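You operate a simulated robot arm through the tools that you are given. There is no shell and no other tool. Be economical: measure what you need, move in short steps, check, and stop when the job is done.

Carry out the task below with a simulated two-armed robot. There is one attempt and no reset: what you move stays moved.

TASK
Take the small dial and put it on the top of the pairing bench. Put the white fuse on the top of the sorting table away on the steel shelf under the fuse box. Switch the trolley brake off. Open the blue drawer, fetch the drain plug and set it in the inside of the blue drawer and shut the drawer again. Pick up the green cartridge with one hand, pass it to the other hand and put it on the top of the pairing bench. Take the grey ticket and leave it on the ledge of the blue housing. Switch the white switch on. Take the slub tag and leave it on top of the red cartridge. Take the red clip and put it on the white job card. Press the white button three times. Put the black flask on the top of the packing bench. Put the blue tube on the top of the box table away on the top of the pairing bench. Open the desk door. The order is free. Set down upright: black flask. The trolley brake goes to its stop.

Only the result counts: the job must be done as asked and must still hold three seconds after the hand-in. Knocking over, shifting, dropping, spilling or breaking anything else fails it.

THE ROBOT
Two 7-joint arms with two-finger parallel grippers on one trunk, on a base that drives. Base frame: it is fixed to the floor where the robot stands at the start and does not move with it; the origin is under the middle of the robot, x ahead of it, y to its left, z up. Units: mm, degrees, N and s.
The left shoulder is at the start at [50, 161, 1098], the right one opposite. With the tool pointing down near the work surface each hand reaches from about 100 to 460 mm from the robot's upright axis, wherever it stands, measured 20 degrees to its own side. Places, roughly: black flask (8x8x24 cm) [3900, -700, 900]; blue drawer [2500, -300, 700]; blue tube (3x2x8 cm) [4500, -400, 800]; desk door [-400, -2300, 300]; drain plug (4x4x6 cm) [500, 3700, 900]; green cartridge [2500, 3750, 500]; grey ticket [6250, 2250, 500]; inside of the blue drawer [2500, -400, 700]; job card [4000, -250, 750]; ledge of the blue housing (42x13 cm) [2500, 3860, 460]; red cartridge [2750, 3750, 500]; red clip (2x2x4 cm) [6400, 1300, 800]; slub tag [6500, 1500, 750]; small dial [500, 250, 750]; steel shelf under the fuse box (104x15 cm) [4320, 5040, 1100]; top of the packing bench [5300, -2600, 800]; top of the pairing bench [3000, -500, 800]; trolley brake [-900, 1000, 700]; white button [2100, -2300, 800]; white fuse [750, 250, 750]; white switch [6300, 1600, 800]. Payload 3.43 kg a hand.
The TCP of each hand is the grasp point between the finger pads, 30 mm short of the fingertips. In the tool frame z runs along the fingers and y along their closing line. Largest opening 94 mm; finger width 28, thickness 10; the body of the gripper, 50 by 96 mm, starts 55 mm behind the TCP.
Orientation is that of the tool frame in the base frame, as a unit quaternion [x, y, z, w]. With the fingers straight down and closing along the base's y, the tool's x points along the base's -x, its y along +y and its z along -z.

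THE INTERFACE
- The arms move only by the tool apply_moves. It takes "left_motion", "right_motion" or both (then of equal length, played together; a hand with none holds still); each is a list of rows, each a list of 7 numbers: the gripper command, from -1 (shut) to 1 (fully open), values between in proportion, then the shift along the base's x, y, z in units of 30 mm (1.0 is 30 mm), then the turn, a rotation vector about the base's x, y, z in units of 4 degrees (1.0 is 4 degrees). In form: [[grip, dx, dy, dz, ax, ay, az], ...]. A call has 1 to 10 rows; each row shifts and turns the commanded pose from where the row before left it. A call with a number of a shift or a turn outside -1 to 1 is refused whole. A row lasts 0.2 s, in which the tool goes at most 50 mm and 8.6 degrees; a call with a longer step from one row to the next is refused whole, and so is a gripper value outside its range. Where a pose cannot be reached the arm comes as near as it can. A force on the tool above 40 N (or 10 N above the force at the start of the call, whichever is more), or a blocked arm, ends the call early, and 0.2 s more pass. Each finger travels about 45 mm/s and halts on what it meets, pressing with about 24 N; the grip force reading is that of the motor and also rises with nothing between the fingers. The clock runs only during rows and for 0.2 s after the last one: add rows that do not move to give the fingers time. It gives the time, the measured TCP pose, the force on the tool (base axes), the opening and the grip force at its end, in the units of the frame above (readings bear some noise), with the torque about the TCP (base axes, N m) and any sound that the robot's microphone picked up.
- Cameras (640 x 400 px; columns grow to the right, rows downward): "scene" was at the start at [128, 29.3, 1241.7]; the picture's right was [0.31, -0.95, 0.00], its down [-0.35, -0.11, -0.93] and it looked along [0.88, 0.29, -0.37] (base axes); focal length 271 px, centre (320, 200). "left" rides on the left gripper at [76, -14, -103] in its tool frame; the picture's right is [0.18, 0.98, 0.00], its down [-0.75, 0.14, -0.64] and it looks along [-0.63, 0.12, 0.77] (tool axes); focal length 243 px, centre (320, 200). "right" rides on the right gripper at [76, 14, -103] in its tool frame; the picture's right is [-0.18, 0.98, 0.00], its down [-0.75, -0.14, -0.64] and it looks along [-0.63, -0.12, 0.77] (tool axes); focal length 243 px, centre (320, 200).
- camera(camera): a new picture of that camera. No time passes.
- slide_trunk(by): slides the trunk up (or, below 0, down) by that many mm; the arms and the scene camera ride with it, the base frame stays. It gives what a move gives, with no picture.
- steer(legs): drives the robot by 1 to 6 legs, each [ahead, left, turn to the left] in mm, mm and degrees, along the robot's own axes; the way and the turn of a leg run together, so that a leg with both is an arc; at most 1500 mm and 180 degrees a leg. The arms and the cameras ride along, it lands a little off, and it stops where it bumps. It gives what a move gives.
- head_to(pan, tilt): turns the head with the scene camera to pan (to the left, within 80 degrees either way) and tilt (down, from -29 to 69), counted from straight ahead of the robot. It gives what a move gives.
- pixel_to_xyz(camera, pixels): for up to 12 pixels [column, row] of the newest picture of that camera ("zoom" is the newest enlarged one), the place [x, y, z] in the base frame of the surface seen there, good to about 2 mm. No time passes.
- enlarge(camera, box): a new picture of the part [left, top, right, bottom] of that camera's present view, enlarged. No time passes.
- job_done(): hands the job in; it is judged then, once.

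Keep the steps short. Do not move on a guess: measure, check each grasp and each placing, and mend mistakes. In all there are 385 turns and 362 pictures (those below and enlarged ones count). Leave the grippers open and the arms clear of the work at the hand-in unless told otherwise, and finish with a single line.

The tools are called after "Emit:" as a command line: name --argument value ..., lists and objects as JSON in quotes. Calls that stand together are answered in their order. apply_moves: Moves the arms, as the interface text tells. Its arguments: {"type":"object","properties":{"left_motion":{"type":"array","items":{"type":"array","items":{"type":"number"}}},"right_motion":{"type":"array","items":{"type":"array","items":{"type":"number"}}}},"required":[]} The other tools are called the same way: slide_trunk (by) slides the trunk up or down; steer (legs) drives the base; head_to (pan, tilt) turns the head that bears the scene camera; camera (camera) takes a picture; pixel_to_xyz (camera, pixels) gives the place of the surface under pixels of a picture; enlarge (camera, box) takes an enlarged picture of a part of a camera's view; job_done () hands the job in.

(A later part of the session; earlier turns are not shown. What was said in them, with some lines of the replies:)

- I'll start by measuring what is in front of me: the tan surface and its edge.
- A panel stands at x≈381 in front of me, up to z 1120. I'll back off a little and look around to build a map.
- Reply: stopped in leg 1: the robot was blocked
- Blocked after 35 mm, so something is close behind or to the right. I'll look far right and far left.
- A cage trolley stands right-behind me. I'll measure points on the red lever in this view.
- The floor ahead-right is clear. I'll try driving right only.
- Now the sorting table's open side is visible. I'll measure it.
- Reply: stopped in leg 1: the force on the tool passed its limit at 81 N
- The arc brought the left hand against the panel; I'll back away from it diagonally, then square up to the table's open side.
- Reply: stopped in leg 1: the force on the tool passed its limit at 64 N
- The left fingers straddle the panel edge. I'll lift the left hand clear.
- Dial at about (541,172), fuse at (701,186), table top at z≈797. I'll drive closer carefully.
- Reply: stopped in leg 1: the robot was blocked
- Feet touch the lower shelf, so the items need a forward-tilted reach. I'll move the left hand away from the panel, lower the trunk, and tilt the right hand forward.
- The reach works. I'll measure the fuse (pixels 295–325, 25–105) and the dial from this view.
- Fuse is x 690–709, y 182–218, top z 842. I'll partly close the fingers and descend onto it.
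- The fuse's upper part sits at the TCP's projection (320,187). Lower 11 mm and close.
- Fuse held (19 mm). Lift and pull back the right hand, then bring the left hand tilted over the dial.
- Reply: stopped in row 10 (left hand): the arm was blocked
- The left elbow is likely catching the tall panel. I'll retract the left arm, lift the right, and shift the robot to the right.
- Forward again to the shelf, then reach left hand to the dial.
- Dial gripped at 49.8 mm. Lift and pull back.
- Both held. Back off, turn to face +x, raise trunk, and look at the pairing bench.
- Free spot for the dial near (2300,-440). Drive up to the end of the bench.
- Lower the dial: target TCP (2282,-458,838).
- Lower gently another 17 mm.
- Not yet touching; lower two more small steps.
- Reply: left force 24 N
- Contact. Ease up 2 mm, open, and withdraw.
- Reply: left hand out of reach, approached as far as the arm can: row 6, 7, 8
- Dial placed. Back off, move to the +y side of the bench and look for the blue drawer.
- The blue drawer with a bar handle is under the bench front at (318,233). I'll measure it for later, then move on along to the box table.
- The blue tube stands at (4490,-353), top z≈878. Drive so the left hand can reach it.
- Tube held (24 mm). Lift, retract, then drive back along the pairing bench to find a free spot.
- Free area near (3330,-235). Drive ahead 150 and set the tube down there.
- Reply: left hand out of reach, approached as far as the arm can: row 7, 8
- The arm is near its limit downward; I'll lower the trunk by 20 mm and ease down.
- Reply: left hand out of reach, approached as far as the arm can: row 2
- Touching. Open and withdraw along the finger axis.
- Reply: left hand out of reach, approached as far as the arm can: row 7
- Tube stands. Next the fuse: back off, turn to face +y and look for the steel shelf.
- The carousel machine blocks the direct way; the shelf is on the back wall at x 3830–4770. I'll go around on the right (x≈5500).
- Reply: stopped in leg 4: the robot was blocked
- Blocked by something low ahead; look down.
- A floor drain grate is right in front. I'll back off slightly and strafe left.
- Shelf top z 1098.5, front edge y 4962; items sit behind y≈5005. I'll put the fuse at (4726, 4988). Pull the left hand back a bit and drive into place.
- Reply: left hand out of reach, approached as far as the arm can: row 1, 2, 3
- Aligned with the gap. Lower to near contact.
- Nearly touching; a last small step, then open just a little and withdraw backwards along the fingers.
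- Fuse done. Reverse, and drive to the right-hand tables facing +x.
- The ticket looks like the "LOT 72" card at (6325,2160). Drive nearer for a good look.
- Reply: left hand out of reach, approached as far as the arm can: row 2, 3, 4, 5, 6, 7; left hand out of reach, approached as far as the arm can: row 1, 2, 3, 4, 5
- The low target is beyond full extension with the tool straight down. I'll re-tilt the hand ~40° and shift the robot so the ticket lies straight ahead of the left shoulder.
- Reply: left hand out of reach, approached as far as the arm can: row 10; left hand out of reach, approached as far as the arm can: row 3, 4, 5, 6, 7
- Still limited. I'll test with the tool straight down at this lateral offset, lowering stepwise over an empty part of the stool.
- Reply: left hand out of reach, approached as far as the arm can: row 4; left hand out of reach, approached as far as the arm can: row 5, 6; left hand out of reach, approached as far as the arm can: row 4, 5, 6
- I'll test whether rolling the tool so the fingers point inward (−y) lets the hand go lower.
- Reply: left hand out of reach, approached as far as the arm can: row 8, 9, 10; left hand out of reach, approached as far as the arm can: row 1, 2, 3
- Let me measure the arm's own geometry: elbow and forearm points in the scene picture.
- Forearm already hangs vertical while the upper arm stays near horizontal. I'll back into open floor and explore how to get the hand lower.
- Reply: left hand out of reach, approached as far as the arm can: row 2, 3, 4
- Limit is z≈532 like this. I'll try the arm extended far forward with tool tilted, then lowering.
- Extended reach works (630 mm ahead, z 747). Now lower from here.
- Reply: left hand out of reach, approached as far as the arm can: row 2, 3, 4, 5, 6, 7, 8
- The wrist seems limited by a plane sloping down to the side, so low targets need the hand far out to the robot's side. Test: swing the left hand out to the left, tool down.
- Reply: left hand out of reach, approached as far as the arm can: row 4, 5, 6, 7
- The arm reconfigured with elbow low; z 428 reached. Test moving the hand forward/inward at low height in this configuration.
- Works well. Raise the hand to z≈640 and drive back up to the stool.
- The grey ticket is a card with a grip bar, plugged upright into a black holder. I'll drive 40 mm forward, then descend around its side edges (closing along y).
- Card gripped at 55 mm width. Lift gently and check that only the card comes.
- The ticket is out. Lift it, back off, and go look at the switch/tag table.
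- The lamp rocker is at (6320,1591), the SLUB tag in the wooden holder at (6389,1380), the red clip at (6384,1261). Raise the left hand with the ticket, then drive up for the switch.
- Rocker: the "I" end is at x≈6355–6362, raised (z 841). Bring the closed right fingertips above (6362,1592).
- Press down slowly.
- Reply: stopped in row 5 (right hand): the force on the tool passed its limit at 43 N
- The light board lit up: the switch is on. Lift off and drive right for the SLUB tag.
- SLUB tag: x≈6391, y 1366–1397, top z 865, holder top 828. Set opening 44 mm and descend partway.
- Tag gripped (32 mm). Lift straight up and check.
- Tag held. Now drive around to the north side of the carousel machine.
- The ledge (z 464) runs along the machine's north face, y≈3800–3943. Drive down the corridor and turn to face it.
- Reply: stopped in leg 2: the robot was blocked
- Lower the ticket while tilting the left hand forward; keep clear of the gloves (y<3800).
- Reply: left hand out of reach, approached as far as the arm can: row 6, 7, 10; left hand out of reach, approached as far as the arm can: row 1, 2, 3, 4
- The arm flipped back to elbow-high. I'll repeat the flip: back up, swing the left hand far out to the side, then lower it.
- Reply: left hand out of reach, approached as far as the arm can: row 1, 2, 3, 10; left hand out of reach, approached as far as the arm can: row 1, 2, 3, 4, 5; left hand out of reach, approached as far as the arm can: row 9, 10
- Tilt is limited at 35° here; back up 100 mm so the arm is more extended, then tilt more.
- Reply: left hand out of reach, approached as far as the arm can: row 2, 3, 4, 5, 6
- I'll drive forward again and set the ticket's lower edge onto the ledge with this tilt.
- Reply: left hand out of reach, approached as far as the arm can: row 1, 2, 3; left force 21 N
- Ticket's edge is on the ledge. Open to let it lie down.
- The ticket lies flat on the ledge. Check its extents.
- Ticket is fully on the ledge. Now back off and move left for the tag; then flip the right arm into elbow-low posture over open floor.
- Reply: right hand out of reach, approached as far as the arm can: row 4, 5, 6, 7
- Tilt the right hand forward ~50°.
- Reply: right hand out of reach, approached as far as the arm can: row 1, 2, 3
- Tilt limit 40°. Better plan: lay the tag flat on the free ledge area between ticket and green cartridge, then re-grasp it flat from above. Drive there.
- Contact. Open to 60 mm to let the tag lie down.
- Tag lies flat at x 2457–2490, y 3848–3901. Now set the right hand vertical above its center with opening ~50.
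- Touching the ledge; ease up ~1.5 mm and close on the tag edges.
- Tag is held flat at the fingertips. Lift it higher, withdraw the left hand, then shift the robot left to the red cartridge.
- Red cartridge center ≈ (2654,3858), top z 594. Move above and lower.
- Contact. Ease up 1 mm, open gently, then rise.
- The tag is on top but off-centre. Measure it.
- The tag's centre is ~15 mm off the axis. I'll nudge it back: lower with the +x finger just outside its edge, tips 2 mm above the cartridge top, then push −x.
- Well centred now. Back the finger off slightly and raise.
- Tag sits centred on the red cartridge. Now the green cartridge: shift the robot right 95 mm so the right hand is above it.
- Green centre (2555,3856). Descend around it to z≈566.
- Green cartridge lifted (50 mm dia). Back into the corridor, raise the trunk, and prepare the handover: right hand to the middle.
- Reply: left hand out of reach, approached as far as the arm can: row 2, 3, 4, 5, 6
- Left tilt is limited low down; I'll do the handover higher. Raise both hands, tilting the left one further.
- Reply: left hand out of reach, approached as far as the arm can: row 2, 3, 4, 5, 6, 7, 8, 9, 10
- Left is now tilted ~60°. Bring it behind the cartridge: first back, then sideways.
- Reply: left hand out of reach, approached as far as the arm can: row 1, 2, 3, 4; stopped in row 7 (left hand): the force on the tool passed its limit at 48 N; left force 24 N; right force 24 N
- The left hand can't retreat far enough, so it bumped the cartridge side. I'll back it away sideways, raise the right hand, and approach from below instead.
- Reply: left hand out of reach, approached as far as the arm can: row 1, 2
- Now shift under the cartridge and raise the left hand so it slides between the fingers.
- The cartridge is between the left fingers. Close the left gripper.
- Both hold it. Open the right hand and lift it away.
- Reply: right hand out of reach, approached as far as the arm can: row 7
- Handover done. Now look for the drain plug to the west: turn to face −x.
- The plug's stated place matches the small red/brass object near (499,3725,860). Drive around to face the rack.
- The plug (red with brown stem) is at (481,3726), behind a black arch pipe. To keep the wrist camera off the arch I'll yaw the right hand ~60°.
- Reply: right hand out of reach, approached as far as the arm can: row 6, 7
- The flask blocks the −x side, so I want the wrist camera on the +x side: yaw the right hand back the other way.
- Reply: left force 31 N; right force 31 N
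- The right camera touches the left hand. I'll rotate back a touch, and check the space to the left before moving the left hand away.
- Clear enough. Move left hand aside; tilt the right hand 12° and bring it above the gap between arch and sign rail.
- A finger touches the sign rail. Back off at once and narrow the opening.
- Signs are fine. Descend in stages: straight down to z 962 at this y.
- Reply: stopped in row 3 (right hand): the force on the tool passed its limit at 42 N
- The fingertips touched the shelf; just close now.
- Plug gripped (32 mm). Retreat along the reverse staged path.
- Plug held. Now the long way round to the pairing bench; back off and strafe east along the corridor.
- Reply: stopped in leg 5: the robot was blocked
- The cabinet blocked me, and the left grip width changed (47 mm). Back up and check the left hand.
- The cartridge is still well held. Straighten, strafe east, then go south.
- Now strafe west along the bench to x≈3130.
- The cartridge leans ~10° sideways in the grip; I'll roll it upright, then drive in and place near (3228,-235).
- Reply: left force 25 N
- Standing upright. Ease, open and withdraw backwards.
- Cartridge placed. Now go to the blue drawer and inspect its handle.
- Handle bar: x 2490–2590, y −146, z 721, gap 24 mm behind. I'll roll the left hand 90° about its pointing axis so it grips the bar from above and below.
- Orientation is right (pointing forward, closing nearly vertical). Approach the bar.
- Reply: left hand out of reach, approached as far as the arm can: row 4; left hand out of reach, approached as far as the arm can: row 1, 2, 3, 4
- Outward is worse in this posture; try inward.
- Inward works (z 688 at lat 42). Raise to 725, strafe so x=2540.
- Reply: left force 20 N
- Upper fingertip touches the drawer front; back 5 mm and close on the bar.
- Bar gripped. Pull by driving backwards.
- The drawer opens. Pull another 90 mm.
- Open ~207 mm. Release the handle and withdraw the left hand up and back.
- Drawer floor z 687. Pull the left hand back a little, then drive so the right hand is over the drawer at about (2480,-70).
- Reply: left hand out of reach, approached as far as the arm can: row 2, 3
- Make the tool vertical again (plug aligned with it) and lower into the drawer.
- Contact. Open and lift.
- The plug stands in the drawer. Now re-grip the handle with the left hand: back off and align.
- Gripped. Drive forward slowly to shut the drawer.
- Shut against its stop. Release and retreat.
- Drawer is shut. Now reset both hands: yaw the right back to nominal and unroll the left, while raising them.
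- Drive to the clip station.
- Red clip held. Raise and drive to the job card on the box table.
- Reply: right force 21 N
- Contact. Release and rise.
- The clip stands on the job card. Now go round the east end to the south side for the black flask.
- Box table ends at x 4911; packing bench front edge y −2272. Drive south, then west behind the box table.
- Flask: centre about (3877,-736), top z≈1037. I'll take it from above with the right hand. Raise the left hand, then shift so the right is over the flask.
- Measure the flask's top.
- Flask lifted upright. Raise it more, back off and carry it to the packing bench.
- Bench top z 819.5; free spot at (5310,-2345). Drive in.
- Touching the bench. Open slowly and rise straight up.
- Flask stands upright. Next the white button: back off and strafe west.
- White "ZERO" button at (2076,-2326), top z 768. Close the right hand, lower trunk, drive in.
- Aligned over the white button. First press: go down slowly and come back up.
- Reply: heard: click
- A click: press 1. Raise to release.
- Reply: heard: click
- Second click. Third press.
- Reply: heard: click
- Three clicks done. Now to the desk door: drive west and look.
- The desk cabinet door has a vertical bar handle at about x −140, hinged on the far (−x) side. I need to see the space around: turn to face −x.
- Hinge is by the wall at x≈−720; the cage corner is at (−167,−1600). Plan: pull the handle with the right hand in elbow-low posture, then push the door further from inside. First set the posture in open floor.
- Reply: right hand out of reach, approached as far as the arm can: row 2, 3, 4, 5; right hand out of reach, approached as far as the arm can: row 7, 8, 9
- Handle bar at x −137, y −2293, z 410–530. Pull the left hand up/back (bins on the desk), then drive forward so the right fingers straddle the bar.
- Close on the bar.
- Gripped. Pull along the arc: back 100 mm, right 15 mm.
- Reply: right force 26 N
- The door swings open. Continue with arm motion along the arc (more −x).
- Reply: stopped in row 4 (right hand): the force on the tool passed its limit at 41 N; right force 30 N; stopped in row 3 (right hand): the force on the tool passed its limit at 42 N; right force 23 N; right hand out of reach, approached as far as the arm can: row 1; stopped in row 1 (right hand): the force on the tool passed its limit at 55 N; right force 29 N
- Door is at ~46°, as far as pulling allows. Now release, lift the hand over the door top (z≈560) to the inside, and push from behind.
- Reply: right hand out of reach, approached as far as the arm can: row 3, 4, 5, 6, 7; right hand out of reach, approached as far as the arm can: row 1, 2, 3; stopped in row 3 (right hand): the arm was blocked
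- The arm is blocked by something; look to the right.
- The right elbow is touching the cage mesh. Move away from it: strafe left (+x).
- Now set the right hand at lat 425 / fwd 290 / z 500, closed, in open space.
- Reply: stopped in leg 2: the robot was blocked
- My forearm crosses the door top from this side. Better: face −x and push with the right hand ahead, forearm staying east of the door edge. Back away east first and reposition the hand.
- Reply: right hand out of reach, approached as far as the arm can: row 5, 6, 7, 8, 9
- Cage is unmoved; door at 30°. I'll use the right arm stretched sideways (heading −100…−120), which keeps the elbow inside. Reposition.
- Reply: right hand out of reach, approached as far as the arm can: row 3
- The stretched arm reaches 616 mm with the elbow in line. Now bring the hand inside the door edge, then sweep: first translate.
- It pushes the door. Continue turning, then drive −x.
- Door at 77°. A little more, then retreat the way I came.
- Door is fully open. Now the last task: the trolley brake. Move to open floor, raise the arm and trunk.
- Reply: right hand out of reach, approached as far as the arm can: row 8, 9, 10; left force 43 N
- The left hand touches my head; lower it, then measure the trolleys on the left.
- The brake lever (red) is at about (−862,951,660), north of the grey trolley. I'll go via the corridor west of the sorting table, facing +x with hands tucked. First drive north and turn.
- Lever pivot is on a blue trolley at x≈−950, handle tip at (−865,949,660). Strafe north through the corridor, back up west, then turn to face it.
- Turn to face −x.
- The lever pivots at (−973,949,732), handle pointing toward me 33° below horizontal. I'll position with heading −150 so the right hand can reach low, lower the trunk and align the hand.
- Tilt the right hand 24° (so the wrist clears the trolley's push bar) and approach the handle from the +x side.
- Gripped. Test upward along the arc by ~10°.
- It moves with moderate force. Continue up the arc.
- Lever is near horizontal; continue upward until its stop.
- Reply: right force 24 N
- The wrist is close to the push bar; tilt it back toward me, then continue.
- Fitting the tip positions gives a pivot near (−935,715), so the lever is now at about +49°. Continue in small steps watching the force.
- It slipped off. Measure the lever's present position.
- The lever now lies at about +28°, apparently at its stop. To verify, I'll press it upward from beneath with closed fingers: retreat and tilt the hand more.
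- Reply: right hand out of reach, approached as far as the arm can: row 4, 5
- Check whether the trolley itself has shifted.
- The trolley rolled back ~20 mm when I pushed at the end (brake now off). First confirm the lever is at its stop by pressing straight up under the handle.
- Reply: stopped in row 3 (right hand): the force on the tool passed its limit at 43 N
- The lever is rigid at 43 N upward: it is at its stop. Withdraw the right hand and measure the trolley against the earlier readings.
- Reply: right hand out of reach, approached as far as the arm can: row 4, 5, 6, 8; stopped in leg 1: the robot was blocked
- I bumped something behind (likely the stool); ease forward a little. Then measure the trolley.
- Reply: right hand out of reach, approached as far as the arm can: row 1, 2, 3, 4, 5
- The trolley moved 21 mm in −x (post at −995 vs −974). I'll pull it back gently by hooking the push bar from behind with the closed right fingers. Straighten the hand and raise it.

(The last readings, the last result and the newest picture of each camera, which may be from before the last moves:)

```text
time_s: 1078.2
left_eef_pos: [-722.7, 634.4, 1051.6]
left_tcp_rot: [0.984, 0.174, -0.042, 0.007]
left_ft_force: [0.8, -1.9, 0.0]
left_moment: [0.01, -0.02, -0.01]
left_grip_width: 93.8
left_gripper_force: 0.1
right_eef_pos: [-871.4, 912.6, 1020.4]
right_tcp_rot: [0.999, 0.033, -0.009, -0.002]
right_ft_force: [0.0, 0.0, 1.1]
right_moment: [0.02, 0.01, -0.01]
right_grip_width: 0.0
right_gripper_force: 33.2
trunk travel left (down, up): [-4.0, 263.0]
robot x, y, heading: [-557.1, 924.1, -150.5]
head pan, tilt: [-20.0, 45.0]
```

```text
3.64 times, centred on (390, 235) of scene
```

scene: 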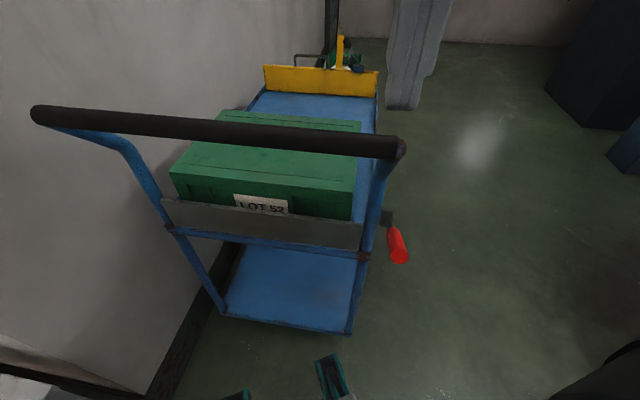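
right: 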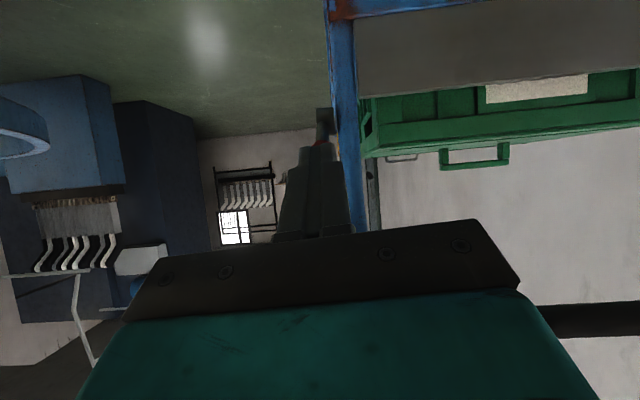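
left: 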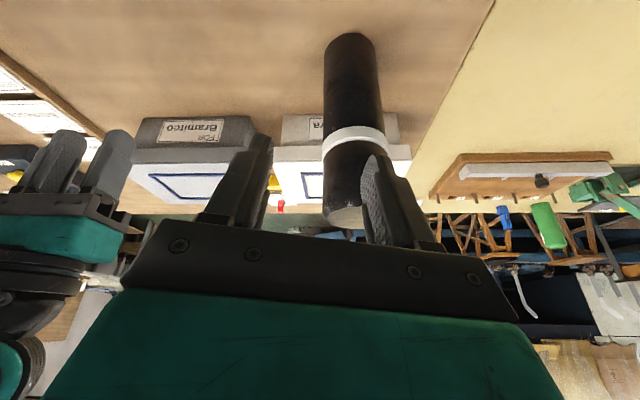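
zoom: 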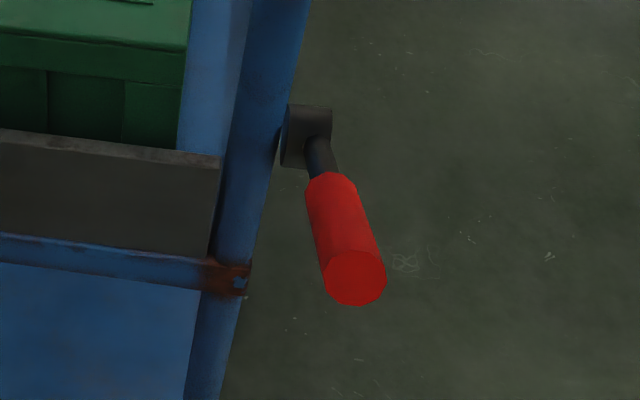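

Lever is clearly up. Now move the closed right fingers behind the bar at (−962,800).

Emit:
apply_moves --right_motion '[[-1, -0.76, -0.94, 0, 0, 0, 0], [-1, -0.76, -0.94, 0, 0, 0, 0], [-1, -0.76, -0.94, 0, 0, 0, 0], [-1, -0.76, -0.94, 0, 0, 0, 0]]'

Emit:
camera --camera "right"

Emit:
camera --camera "scene"

```text
time_s: 1079.2
left_eef_pos: [-723.1, 633.0, 1052.9]
left_tcp_rot: [0.984, 0.174, -0.043, 0.007]
left_ft_force: [0.1, 0.4, -0.5]
left_moment: [0.04, 0.01, -0.03]
left_grip_width: 93.9
left_gripper_force: 0.0
right_eef_pos: [-963.4, 800.7, 1020.5]
right_tcp_rot: [0.999, 0.033, -0.009, -0.002]
right_ft_force: [0.4, 0.0, -1.1]
right_moment: [-0.01, -0.04, 0.02]
right_grip_width: 0.2
right_gripper_force: 33.2
trunk travel left (down, up): [-4.0, 263.0]
robot x, y, heading: [-556.5, 921.2, -150.5]
head pan, tilt: [-20.0, 45.0]
```

```text
59 pictures are left
```

right: 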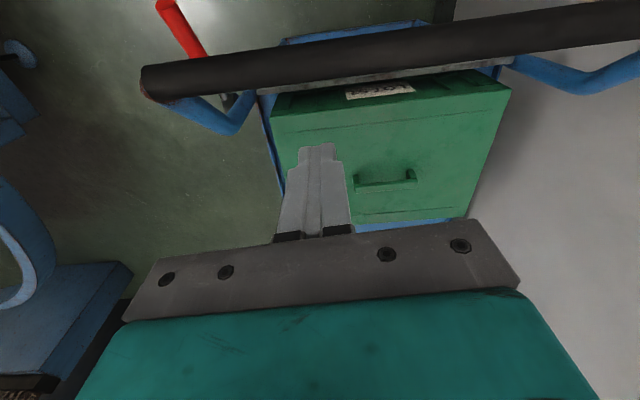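

```text
58 pictures are left
```

scene: 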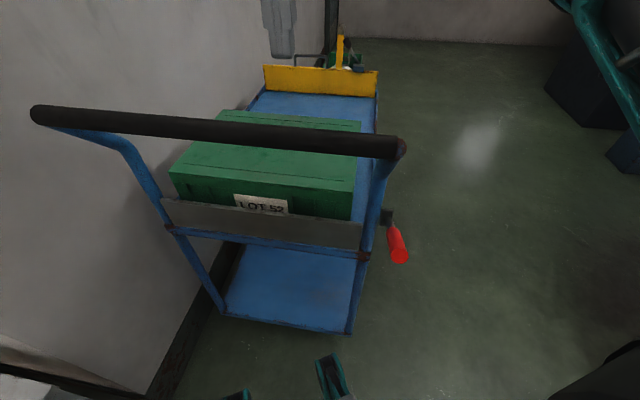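

Emit:
pixel_to_xyz --camera "right" --pixels '[[310, 45], [310, 60], [310, 75], [310, 84], [310, 88], [385, 180], [320, 110]]'

```text
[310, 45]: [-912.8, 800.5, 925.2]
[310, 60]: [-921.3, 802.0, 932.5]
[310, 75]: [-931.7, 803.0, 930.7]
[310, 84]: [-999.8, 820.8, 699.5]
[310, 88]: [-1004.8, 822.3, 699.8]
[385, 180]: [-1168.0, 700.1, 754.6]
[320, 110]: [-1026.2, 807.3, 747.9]
```

Lower behind the bar (bar centre x −923, z 917).

Emit:
apply_moves --right_motion '[[-1, 0, 0, -1, 0, 0, 0], [-1, 0, 0, -1, 0, 0, 0], [-1, 0, 0, -0.9, 0, 0, 0]]'

Emit:
apply_moves --right_motion '[[-1, 0.2, 0, 0, 0, 0, 0], [-1, 0.15, 0, 0, 0, 0, 0]]'

```text
time_s: 1080.0
left_eef_pos: [-723.7, 634.1, 1051.7]
left_tcp_rot: [0.984, 0.174, -0.042, 0.009]
left_ft_force: [-0.8, 0.5, 0.0]
left_moment: [0.02, -0.01, -0.03]
left_grip_width: 94.0
left_gripper_force: 0.0
right_eef_pos: [-961.7, 797.0, 934.4]
right_tcp_rot: [0.999, 0.034, -0.008, -0.001]
right_ft_force: [0.2, 0.2, 0.0]
right_moment: [0.01, 0.0, 0.0]
right_grip_width: 0.0
right_gripper_force: 32.6
trunk travel left (down, up): [-4.0, 263.0]
robot x, y, heading: [-558.2, 921.6, -150.8]
head pan, tilt: [-20.0, 45.0]
```

```text
time_s: 1080.6
left_eef_pos: [-722.5, 633.9, 1052.0]
left_tcp_rot: [0.984, 0.174, -0.042, 0.009]
left_ft_force: [0.3, -0.8, -0.2]
left_moment: [0.01, 0.0, -0.01]
left_grip_width: 93.8
left_gripper_force: 0.1
right_eef_pos: [-951.5, 799.0, 934.0]
right_tcp_rot: [0.999, 0.033, -0.008, -0.001]
right_ft_force: [-0.8, -1.2, -0.9]
right_moment: [-0.01, 0.03, -0.03]
right_grip_width: 0.2
right_gripper_force: 32.8
trunk travel left (down, up): [-4.0, 263.0]
robot x, y, heading: [-554.3, 923.3, -150.4]
head pan, tilt: [-20.0, 45.0]
```

Pull +x gently about 20 mm.

Emit:
apply_moves --right_motion '[[-1, 0.15, 0, 0, 0, 0, 0], [-1, 0.15, 0, 0, 0, 0, 0], [-1, 0.15, 0, 0, 0, 0, 0]]'

Emit:
camera --camera "scene"

Emit:
pixel_to_xyz --camera "scene" --pixels '[[400, 150], [40, 114], [362, 245], [363, 255], [399, 256], [185, 232], [366, 225]]'

```text
time_s: 1081.4
left_eef_pos: [-722.2, 634.3, 1050.8]
left_tcp_rot: [0.984, 0.174, -0.042, 0.008]
left_ft_force: [-0.5, 0.7, 0.0]
left_moment: [0.03, 0.05, 0.01]
left_grip_width: 93.8
left_gripper_force: 0.0
right_eef_pos: [-938.3, 799.9, 934.2]
right_tcp_rot: [0.999, 0.032, -0.009, -0.001]
right_ft_force: [-4.2, -1.6, 2.4]
right_moment: [-0.04, 0.03, -0.04]
right_grip_width: 0.1
right_gripper_force: 33.4
trunk travel left (down, up): [-4.0, 263.0]
robot x, y, heading: [-561.0, 921.9, -150.3]
head pan, tilt: [-20.0, 45.0]
```

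```text
57 pictures are left
```

scene: 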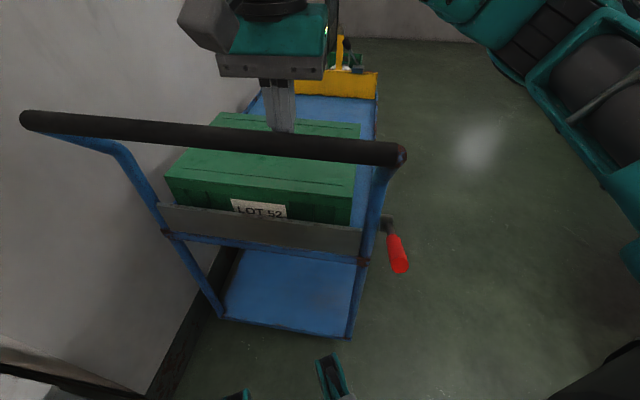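

```text
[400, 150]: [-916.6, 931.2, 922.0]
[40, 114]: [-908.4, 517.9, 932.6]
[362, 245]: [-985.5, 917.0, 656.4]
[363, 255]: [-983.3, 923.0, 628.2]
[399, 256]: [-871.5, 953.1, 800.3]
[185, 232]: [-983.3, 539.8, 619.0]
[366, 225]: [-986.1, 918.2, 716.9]
```

It rolls easily (4 N). 10 mm more.

Emit:
apply_moves --right_motion '[[-1, 0.12, 0, 0, 0, 0, 0], [-1, 0.12, 0, 0, 0, 0, 0], [-1, 0.1, 0, 0, 0, 0, 0]]'

Emit:
camera --camera "scene"

Emit:
pixel_to_xyz --camera "scene" --pixels '[[400, 150], [362, 250], [363, 260], [185, 236], [367, 225], [399, 262], [30, 117]]'

```text
time_s: 1082.2
left_eef_pos: [-723.8, 633.7, 1051.3]
left_tcp_rot: [0.984, 0.173, -0.041, 0.008]
left_ft_force: [-0.3, 0.6, -0.4]
left_moment: [-0.01, 0.0, -0.02]
left_grip_width: 93.9
left_gripper_force: 0.1
right_eef_pos: [-930.6, 799.7, 933.4]
right_tcp_rot: [0.999, 0.032, -0.008, -0.001]
right_ft_force: [-11.1, -2.3, -2.0]
right_moment: [0.03, 0.17, -0.07]
right_grip_width: 0.2
right_gripper_force: 33.1
trunk travel left (down, up): [-4.0, 263.0]
robot x, y, heading: [-553.3, 919.8, -150.5]
head pan, tilt: [-20.0, 45.0]
```

```text
56 pictures are left
```

scene: 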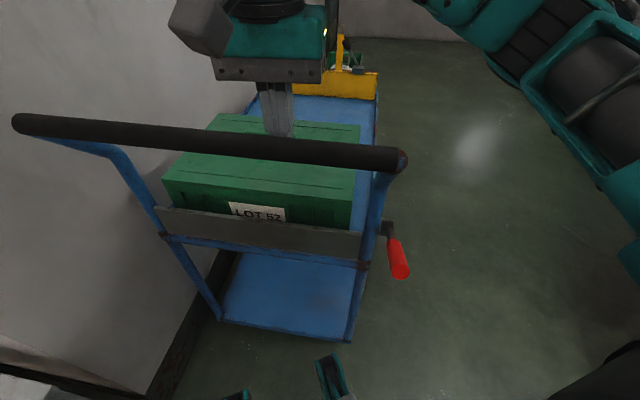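

```text
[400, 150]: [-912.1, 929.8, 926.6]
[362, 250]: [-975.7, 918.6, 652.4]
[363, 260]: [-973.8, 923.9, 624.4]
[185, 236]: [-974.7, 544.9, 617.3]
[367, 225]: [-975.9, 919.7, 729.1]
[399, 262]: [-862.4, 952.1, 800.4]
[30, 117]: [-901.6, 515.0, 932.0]
```

Trolley is back at its original position. Back off 8 mm, rise and re-check.

Emit:
apply_moves --right_motion '[[-1, -0.27, 0, 0, 0, 0, 0], [-1, 0, 0, 0.3, 0, 0, 0], [-1, 0, 0, 1, 0, 0, 0], [-1, 0, 0, 1, 0, 0, 0], [-1, 0, 0, 1, 0, 0, 0], [-1, 0, 0, 0.6, 0, 0, 0]]'

Emit:
apply_moves --right_motion '[[0.3, 0.9, 0.6, 0, 0, 0, 0], [0.3, 0.9, 0.6, 0, 0, 0, 0], [0.3, 0.9, 0.6, 0, 0, 0, 0], [0.3, 0.9, 0.6, 0, 0, 0, 0], [0.3, 0.9, 0.6, 0, 0, 0, 0], [0.3, 0.9, 0, 0, 0, 0, 0]]'

Emit:
camera --camera "scene"

Emit:
pixel_to_xyz --camera "scene" --pixels '[[400, 150], [362, 250], [185, 236], [399, 262], [395, 250], [392, 238], [388, 226], [30, 117]]'

```text
time_s: 1083.6
left_eef_pos: [-722.8, 633.3, 1052.3]
left_tcp_rot: [0.984, 0.174, -0.042, 0.008]
left_ft_force: [0.0, 0.6, -0.7]
left_moment: [0.02, -0.01, 0.04]
left_grip_width: 93.8
left_gripper_force: 0.1
right_eef_pos: [-937.7, 801.5, 1049.9]
right_tcp_rot: [0.999, 0.033, -0.008, -0.002]
right_ft_force: [-0.2, 1.2, -0.6]
right_moment: [0.04, -0.01, 0.01]
right_grip_width: 0.0
right_gripper_force: 33.6
trunk travel left (down, up): [-4.0, 263.0]
robot x, y, heading: [-556.6, 918.1, -150.4]
head pan, tilt: [-20.0, 45.0]
```

```text
time_s: 1084.7
left_eef_pos: [-722.4, 634.0, 1051.1]
left_tcp_rot: [0.984, 0.174, -0.041, 0.007]
left_ft_force: [-0.3, -0.3, -0.9]
left_moment: [0.04, -0.05, -0.02]
left_grip_width: 93.7
left_gripper_force: 0.1
right_eef_pos: [-823.0, 880.8, 1046.4]
right_tcp_rot: [1.0, 0.015, -0.005, -0.01]
right_ft_force: [-0.5, -0.7, -0.3]
right_moment: [0.0, 0.0, 0.0]
right_grip_width: 61.1
right_gripper_force: 0.0
trunk travel left (down, up): [-4.0, 263.0]
robot x, y, heading: [-561.0, 918.4, -150.5]
head pan, tilt: [-20.0, 45.0]
stopped in row 5 (right hand): the force on the tool passed its limit at 76 N (the readings are from after the stop); the commanded pose is now the measured one
```

```text
55 pictures are left
```

scene: 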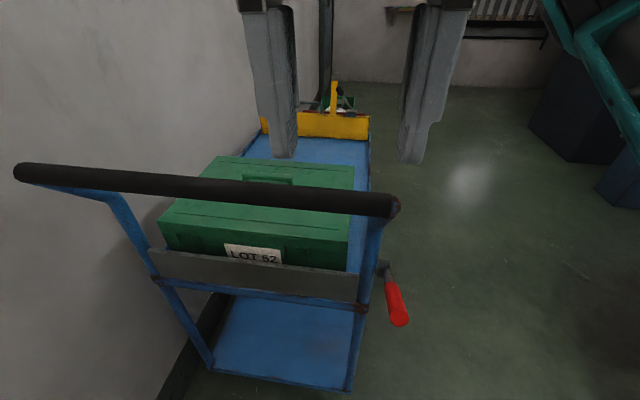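

```text
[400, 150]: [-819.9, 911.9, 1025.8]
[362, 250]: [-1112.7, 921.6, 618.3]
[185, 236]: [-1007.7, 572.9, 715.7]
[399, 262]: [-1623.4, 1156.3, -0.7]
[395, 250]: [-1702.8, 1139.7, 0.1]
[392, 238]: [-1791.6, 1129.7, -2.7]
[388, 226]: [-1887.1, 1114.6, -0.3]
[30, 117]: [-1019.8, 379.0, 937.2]
```

The right wrist bumped my own head; move it outward to the side, and re-measure the trolley.

Emit:
apply_moves --right_motion '[[0.3, -0.7, 0.7, 0, 0, 0, 0], [0.3, 0, 1, 0, 0, 0, 0], [0.3, 0, 1, 0, 0, 0, 0], [0.3, 0, 1, 0, 0, 0, 0]]'

Emit:
head_to --pan -20 --tilt 45

Emit:
camera --camera "scene"

Emit:
pixel_to_xyz --camera "scene" --pixels '[[400, 150], [362, 250], [185, 236], [399, 262], [395, 250], [392, 238], [30, 117], [363, 258]]'

```text
time_s: 1085.7
left_eef_pos: [-721.6, 634.9, 1052.5]
left_tcp_rot: [0.984, 0.174, -0.042, 0.009]
left_ft_force: [0.7, 0.7, 0.1]
left_moment: [-0.03, 0.01, 0.02]
left_grip_width: 93.9
left_gripper_force: 0.0
right_eef_pos: [-845.1, 992.4, 1047.8]
right_tcp_rot: [1.0, 0.017, -0.007, -0.003]
right_ft_force: [-0.3, -0.1, -0.3]
right_moment: [0.0, 0.0, 0.02]
right_grip_width: 61.0
right_gripper_force: 0.0
trunk travel left (down, up): [-4.0, 263.0]
robot x, y, heading: [-557.3, 923.4, -150.5]
head pan, tilt: [-20.0, 45.0]
```

```text
time_s: 1086.3
left_eef_pos: [-722.3, 634.7, 1051.9]
left_tcp_rot: [0.984, 0.174, -0.041, 0.008]
left_ft_force: [-1.3, 0.0, 0.5]
left_moment: [0.02, -0.02, 0.04]
left_grip_width: 94.1
left_gripper_force: 0.0
right_eef_pos: [-844.2, 991.4, 1047.6]
right_tcp_rot: [1.0, 0.017, -0.006, -0.004]
right_ft_force: [-0.6, -0.2, 0.1]
right_moment: [0.0, -0.02, 0.0]
right_grip_width: 61.1
right_gripper_force: 0.0
trunk travel left (down, up): [-4.0, 263.0]
robot x, y, heading: [-552.4, 924.2, -150.5]
head pan, tilt: [-20.0, 45.0]
```

```text
54 pictures are left
```

scene: 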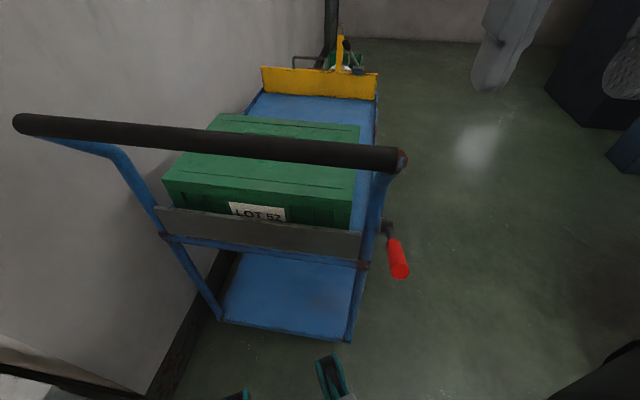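

```text
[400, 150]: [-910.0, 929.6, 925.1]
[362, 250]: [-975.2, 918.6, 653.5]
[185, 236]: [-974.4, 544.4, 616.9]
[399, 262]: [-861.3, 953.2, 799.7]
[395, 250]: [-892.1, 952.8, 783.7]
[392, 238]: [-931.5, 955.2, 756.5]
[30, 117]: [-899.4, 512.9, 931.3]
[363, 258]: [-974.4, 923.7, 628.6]
```

Trolley restored and lever at its upper stop. Now back away safely and check the stool I may have touched.

Emit:
steer --legs '[[-140, 30, 0], [-110, 90, 0]]'

Emit:
slide_trunk --by 110

Emit:
steer --legs '[[0, 0, -80], [0, 0, -70]]'

Emit:
head_to --pan -30 --tilt 40

Emit:
camera --camera "scene"

```text
time_s: 1088.7
left_eef_pos: [-447.7, 650.9, 1050.6]
left_tcp_rot: [0.984, 0.173, -0.042, 0.008]
left_ft_force: [0.0, 0.2, 0.6]
left_moment: [-0.01, -0.02, 0.0]
left_grip_width: 94.0
left_gripper_force: 0.1
right_eef_pos: [-570.1, 1008.9, 1047.6]
right_tcp_rot: [1.0, 0.015, -0.006, -0.005]
right_ft_force: [0.3, 0.0, -0.3]
right_moment: [-0.03, -0.01, 0.01]
right_grip_width: 61.2
right_gripper_force: 0.0
trunk travel left (down, up): [-4.0, 263.0]
robot x, y, heading: [-281.6, 935.1, -150.6]
head pan, tilt: [-20.0, 45.0]
```

```text
time_s: 1090.1
left_eef_pos: [-447.2, 650.8, 1160.8]
left_tcp_rot: [0.984, 0.173, -0.042, 0.007]
left_ft_force: [0.5, -0.4, 0.7]
left_moment: [0.03, 0.04, 0.0]
left_grip_width: 94.0
left_gripper_force: 0.0
right_eef_pos: [-571.1, 1008.5, 1157.1]
right_tcp_rot: [1.0, 0.016, -0.006, -0.004]
right_ft_force: [0.1, -0.2, 0.6]
right_moment: [-0.04, -0.04, 0.02]
right_grip_width: 60.8
right_gripper_force: 0.2
trunk travel left (down, up): [-114.0, 153.0]
robot x, y, heading: [-281.6, 937.5, -150.5]
head pan, tilt: [-20.0, 45.0]
```

```text
time_s: 1097.0
left_eef_pos: [-285.6, 1266.9, 1162.5]
left_tcp_rot: [-0.43, 0.902, 0.019, 0.038]
left_ft_force: [0.0, 0.1, -0.8]
left_moment: [-0.03, 0.0, 0.02]
left_grip_width: 94.0
left_gripper_force: 0.1
right_eef_pos: [3.3, 1025.3, 1158.6]
right_tcp_rot: [-0.282, 0.959, -0.004, 0.007]
right_ft_force: [0.3, 0.2, 0.4]
right_moment: [-0.03, -0.04, -0.03]
right_grip_width: 61.3
right_gripper_force: 0.0
trunk travel left (down, up): [-114.0, 153.0]
robot x, y, heading: [-280.3, 935.5, 60.8]
head pan, tilt: [-20.0, 45.0]
```

```text
time_s: 1097.7
left_eef_pos: [-286.6, 1268.1, 1161.9]
left_tcp_rot: [-0.428, 0.903, 0.019, 0.038]
left_ft_force: [0.2, -0.2, 0.2]
left_moment: [-0.04, -0.01, -0.01]
left_grip_width: 94.1
left_gripper_force: 0.0
right_eef_pos: [1.8, 1024.3, 1158.2]
right_tcp_rot: [-0.283, 0.959, -0.003, 0.008]
right_ft_force: [0.3, -0.2, 0.7]
right_moment: [0.04, -0.02, 0.0]
right_grip_width: 61.1
right_gripper_force: 0.0
trunk travel left (down, up): [-114.0, 153.0]
robot x, y, heading: [-282.7, 938.7, 60.5]
head pan, tilt: [-30.0, 40.0]
```

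```text
53 pictures are left
```

scene: 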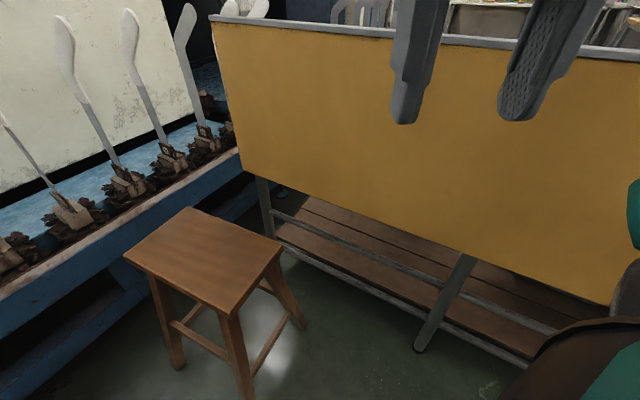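

Emit:
pixel_to_xyz --camera "scene" --pixels '[[125, 258], [187, 210], [280, 245], [220, 312], [160, 300], [165, 330], [235, 345], [240, 375], [285, 290], [182, 250]]'

```text
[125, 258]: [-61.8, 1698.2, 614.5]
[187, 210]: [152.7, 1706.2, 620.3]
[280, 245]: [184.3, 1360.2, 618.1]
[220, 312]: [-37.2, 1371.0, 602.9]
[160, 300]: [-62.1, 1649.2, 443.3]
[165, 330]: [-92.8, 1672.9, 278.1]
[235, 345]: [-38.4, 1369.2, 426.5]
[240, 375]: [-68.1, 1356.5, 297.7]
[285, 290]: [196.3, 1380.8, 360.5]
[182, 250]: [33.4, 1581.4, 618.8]
```

Stool is standing where it was. Open the right gripper fully; both arms are clear of all work.

Emit:
apply_moves --right_motion '[[1, 0, 0, 0, 0, 0, 0], [1, 0, 0, 0, 0, 0, 0], [1, 0, 0, 0, 0, 0, 0]]'

Emit:
job_done

```text
time_s: 1098.5
left_eef_pos: [-285.5, 1268.8, 1161.8]
left_tcp_rot: [-0.429, 0.902, 0.019, 0.038]
left_ft_force: [1.0, 0.6, 0.0]
left_moment: [-0.02, -0.01, 0.02]
left_grip_width: 94.0
left_gripper_force: 0.0
right_eef_pos: [3.4, 1025.3, 1158.3]
right_tcp_rot: [-0.282, 0.959, -0.002, 0.008]
right_ft_force: [-0.7, 0.0, 0.1]
right_moment: [-0.02, 0.03, -0.02]
right_grip_width: 94.1
right_gripper_force: 0.1
trunk travel left (down, up): [-114.0, 153.0]
robot x, y, heading: [-282.6, 938.0, 60.4]
head pan, tilt: [-30.0, 40.0]
```

```text
The job is handed in.
```

I carried out every task and handed the job in; pushing the brake lever rolled its trolley back about 21 mm, and I pulled it back to within about 2 mm of where it stood.
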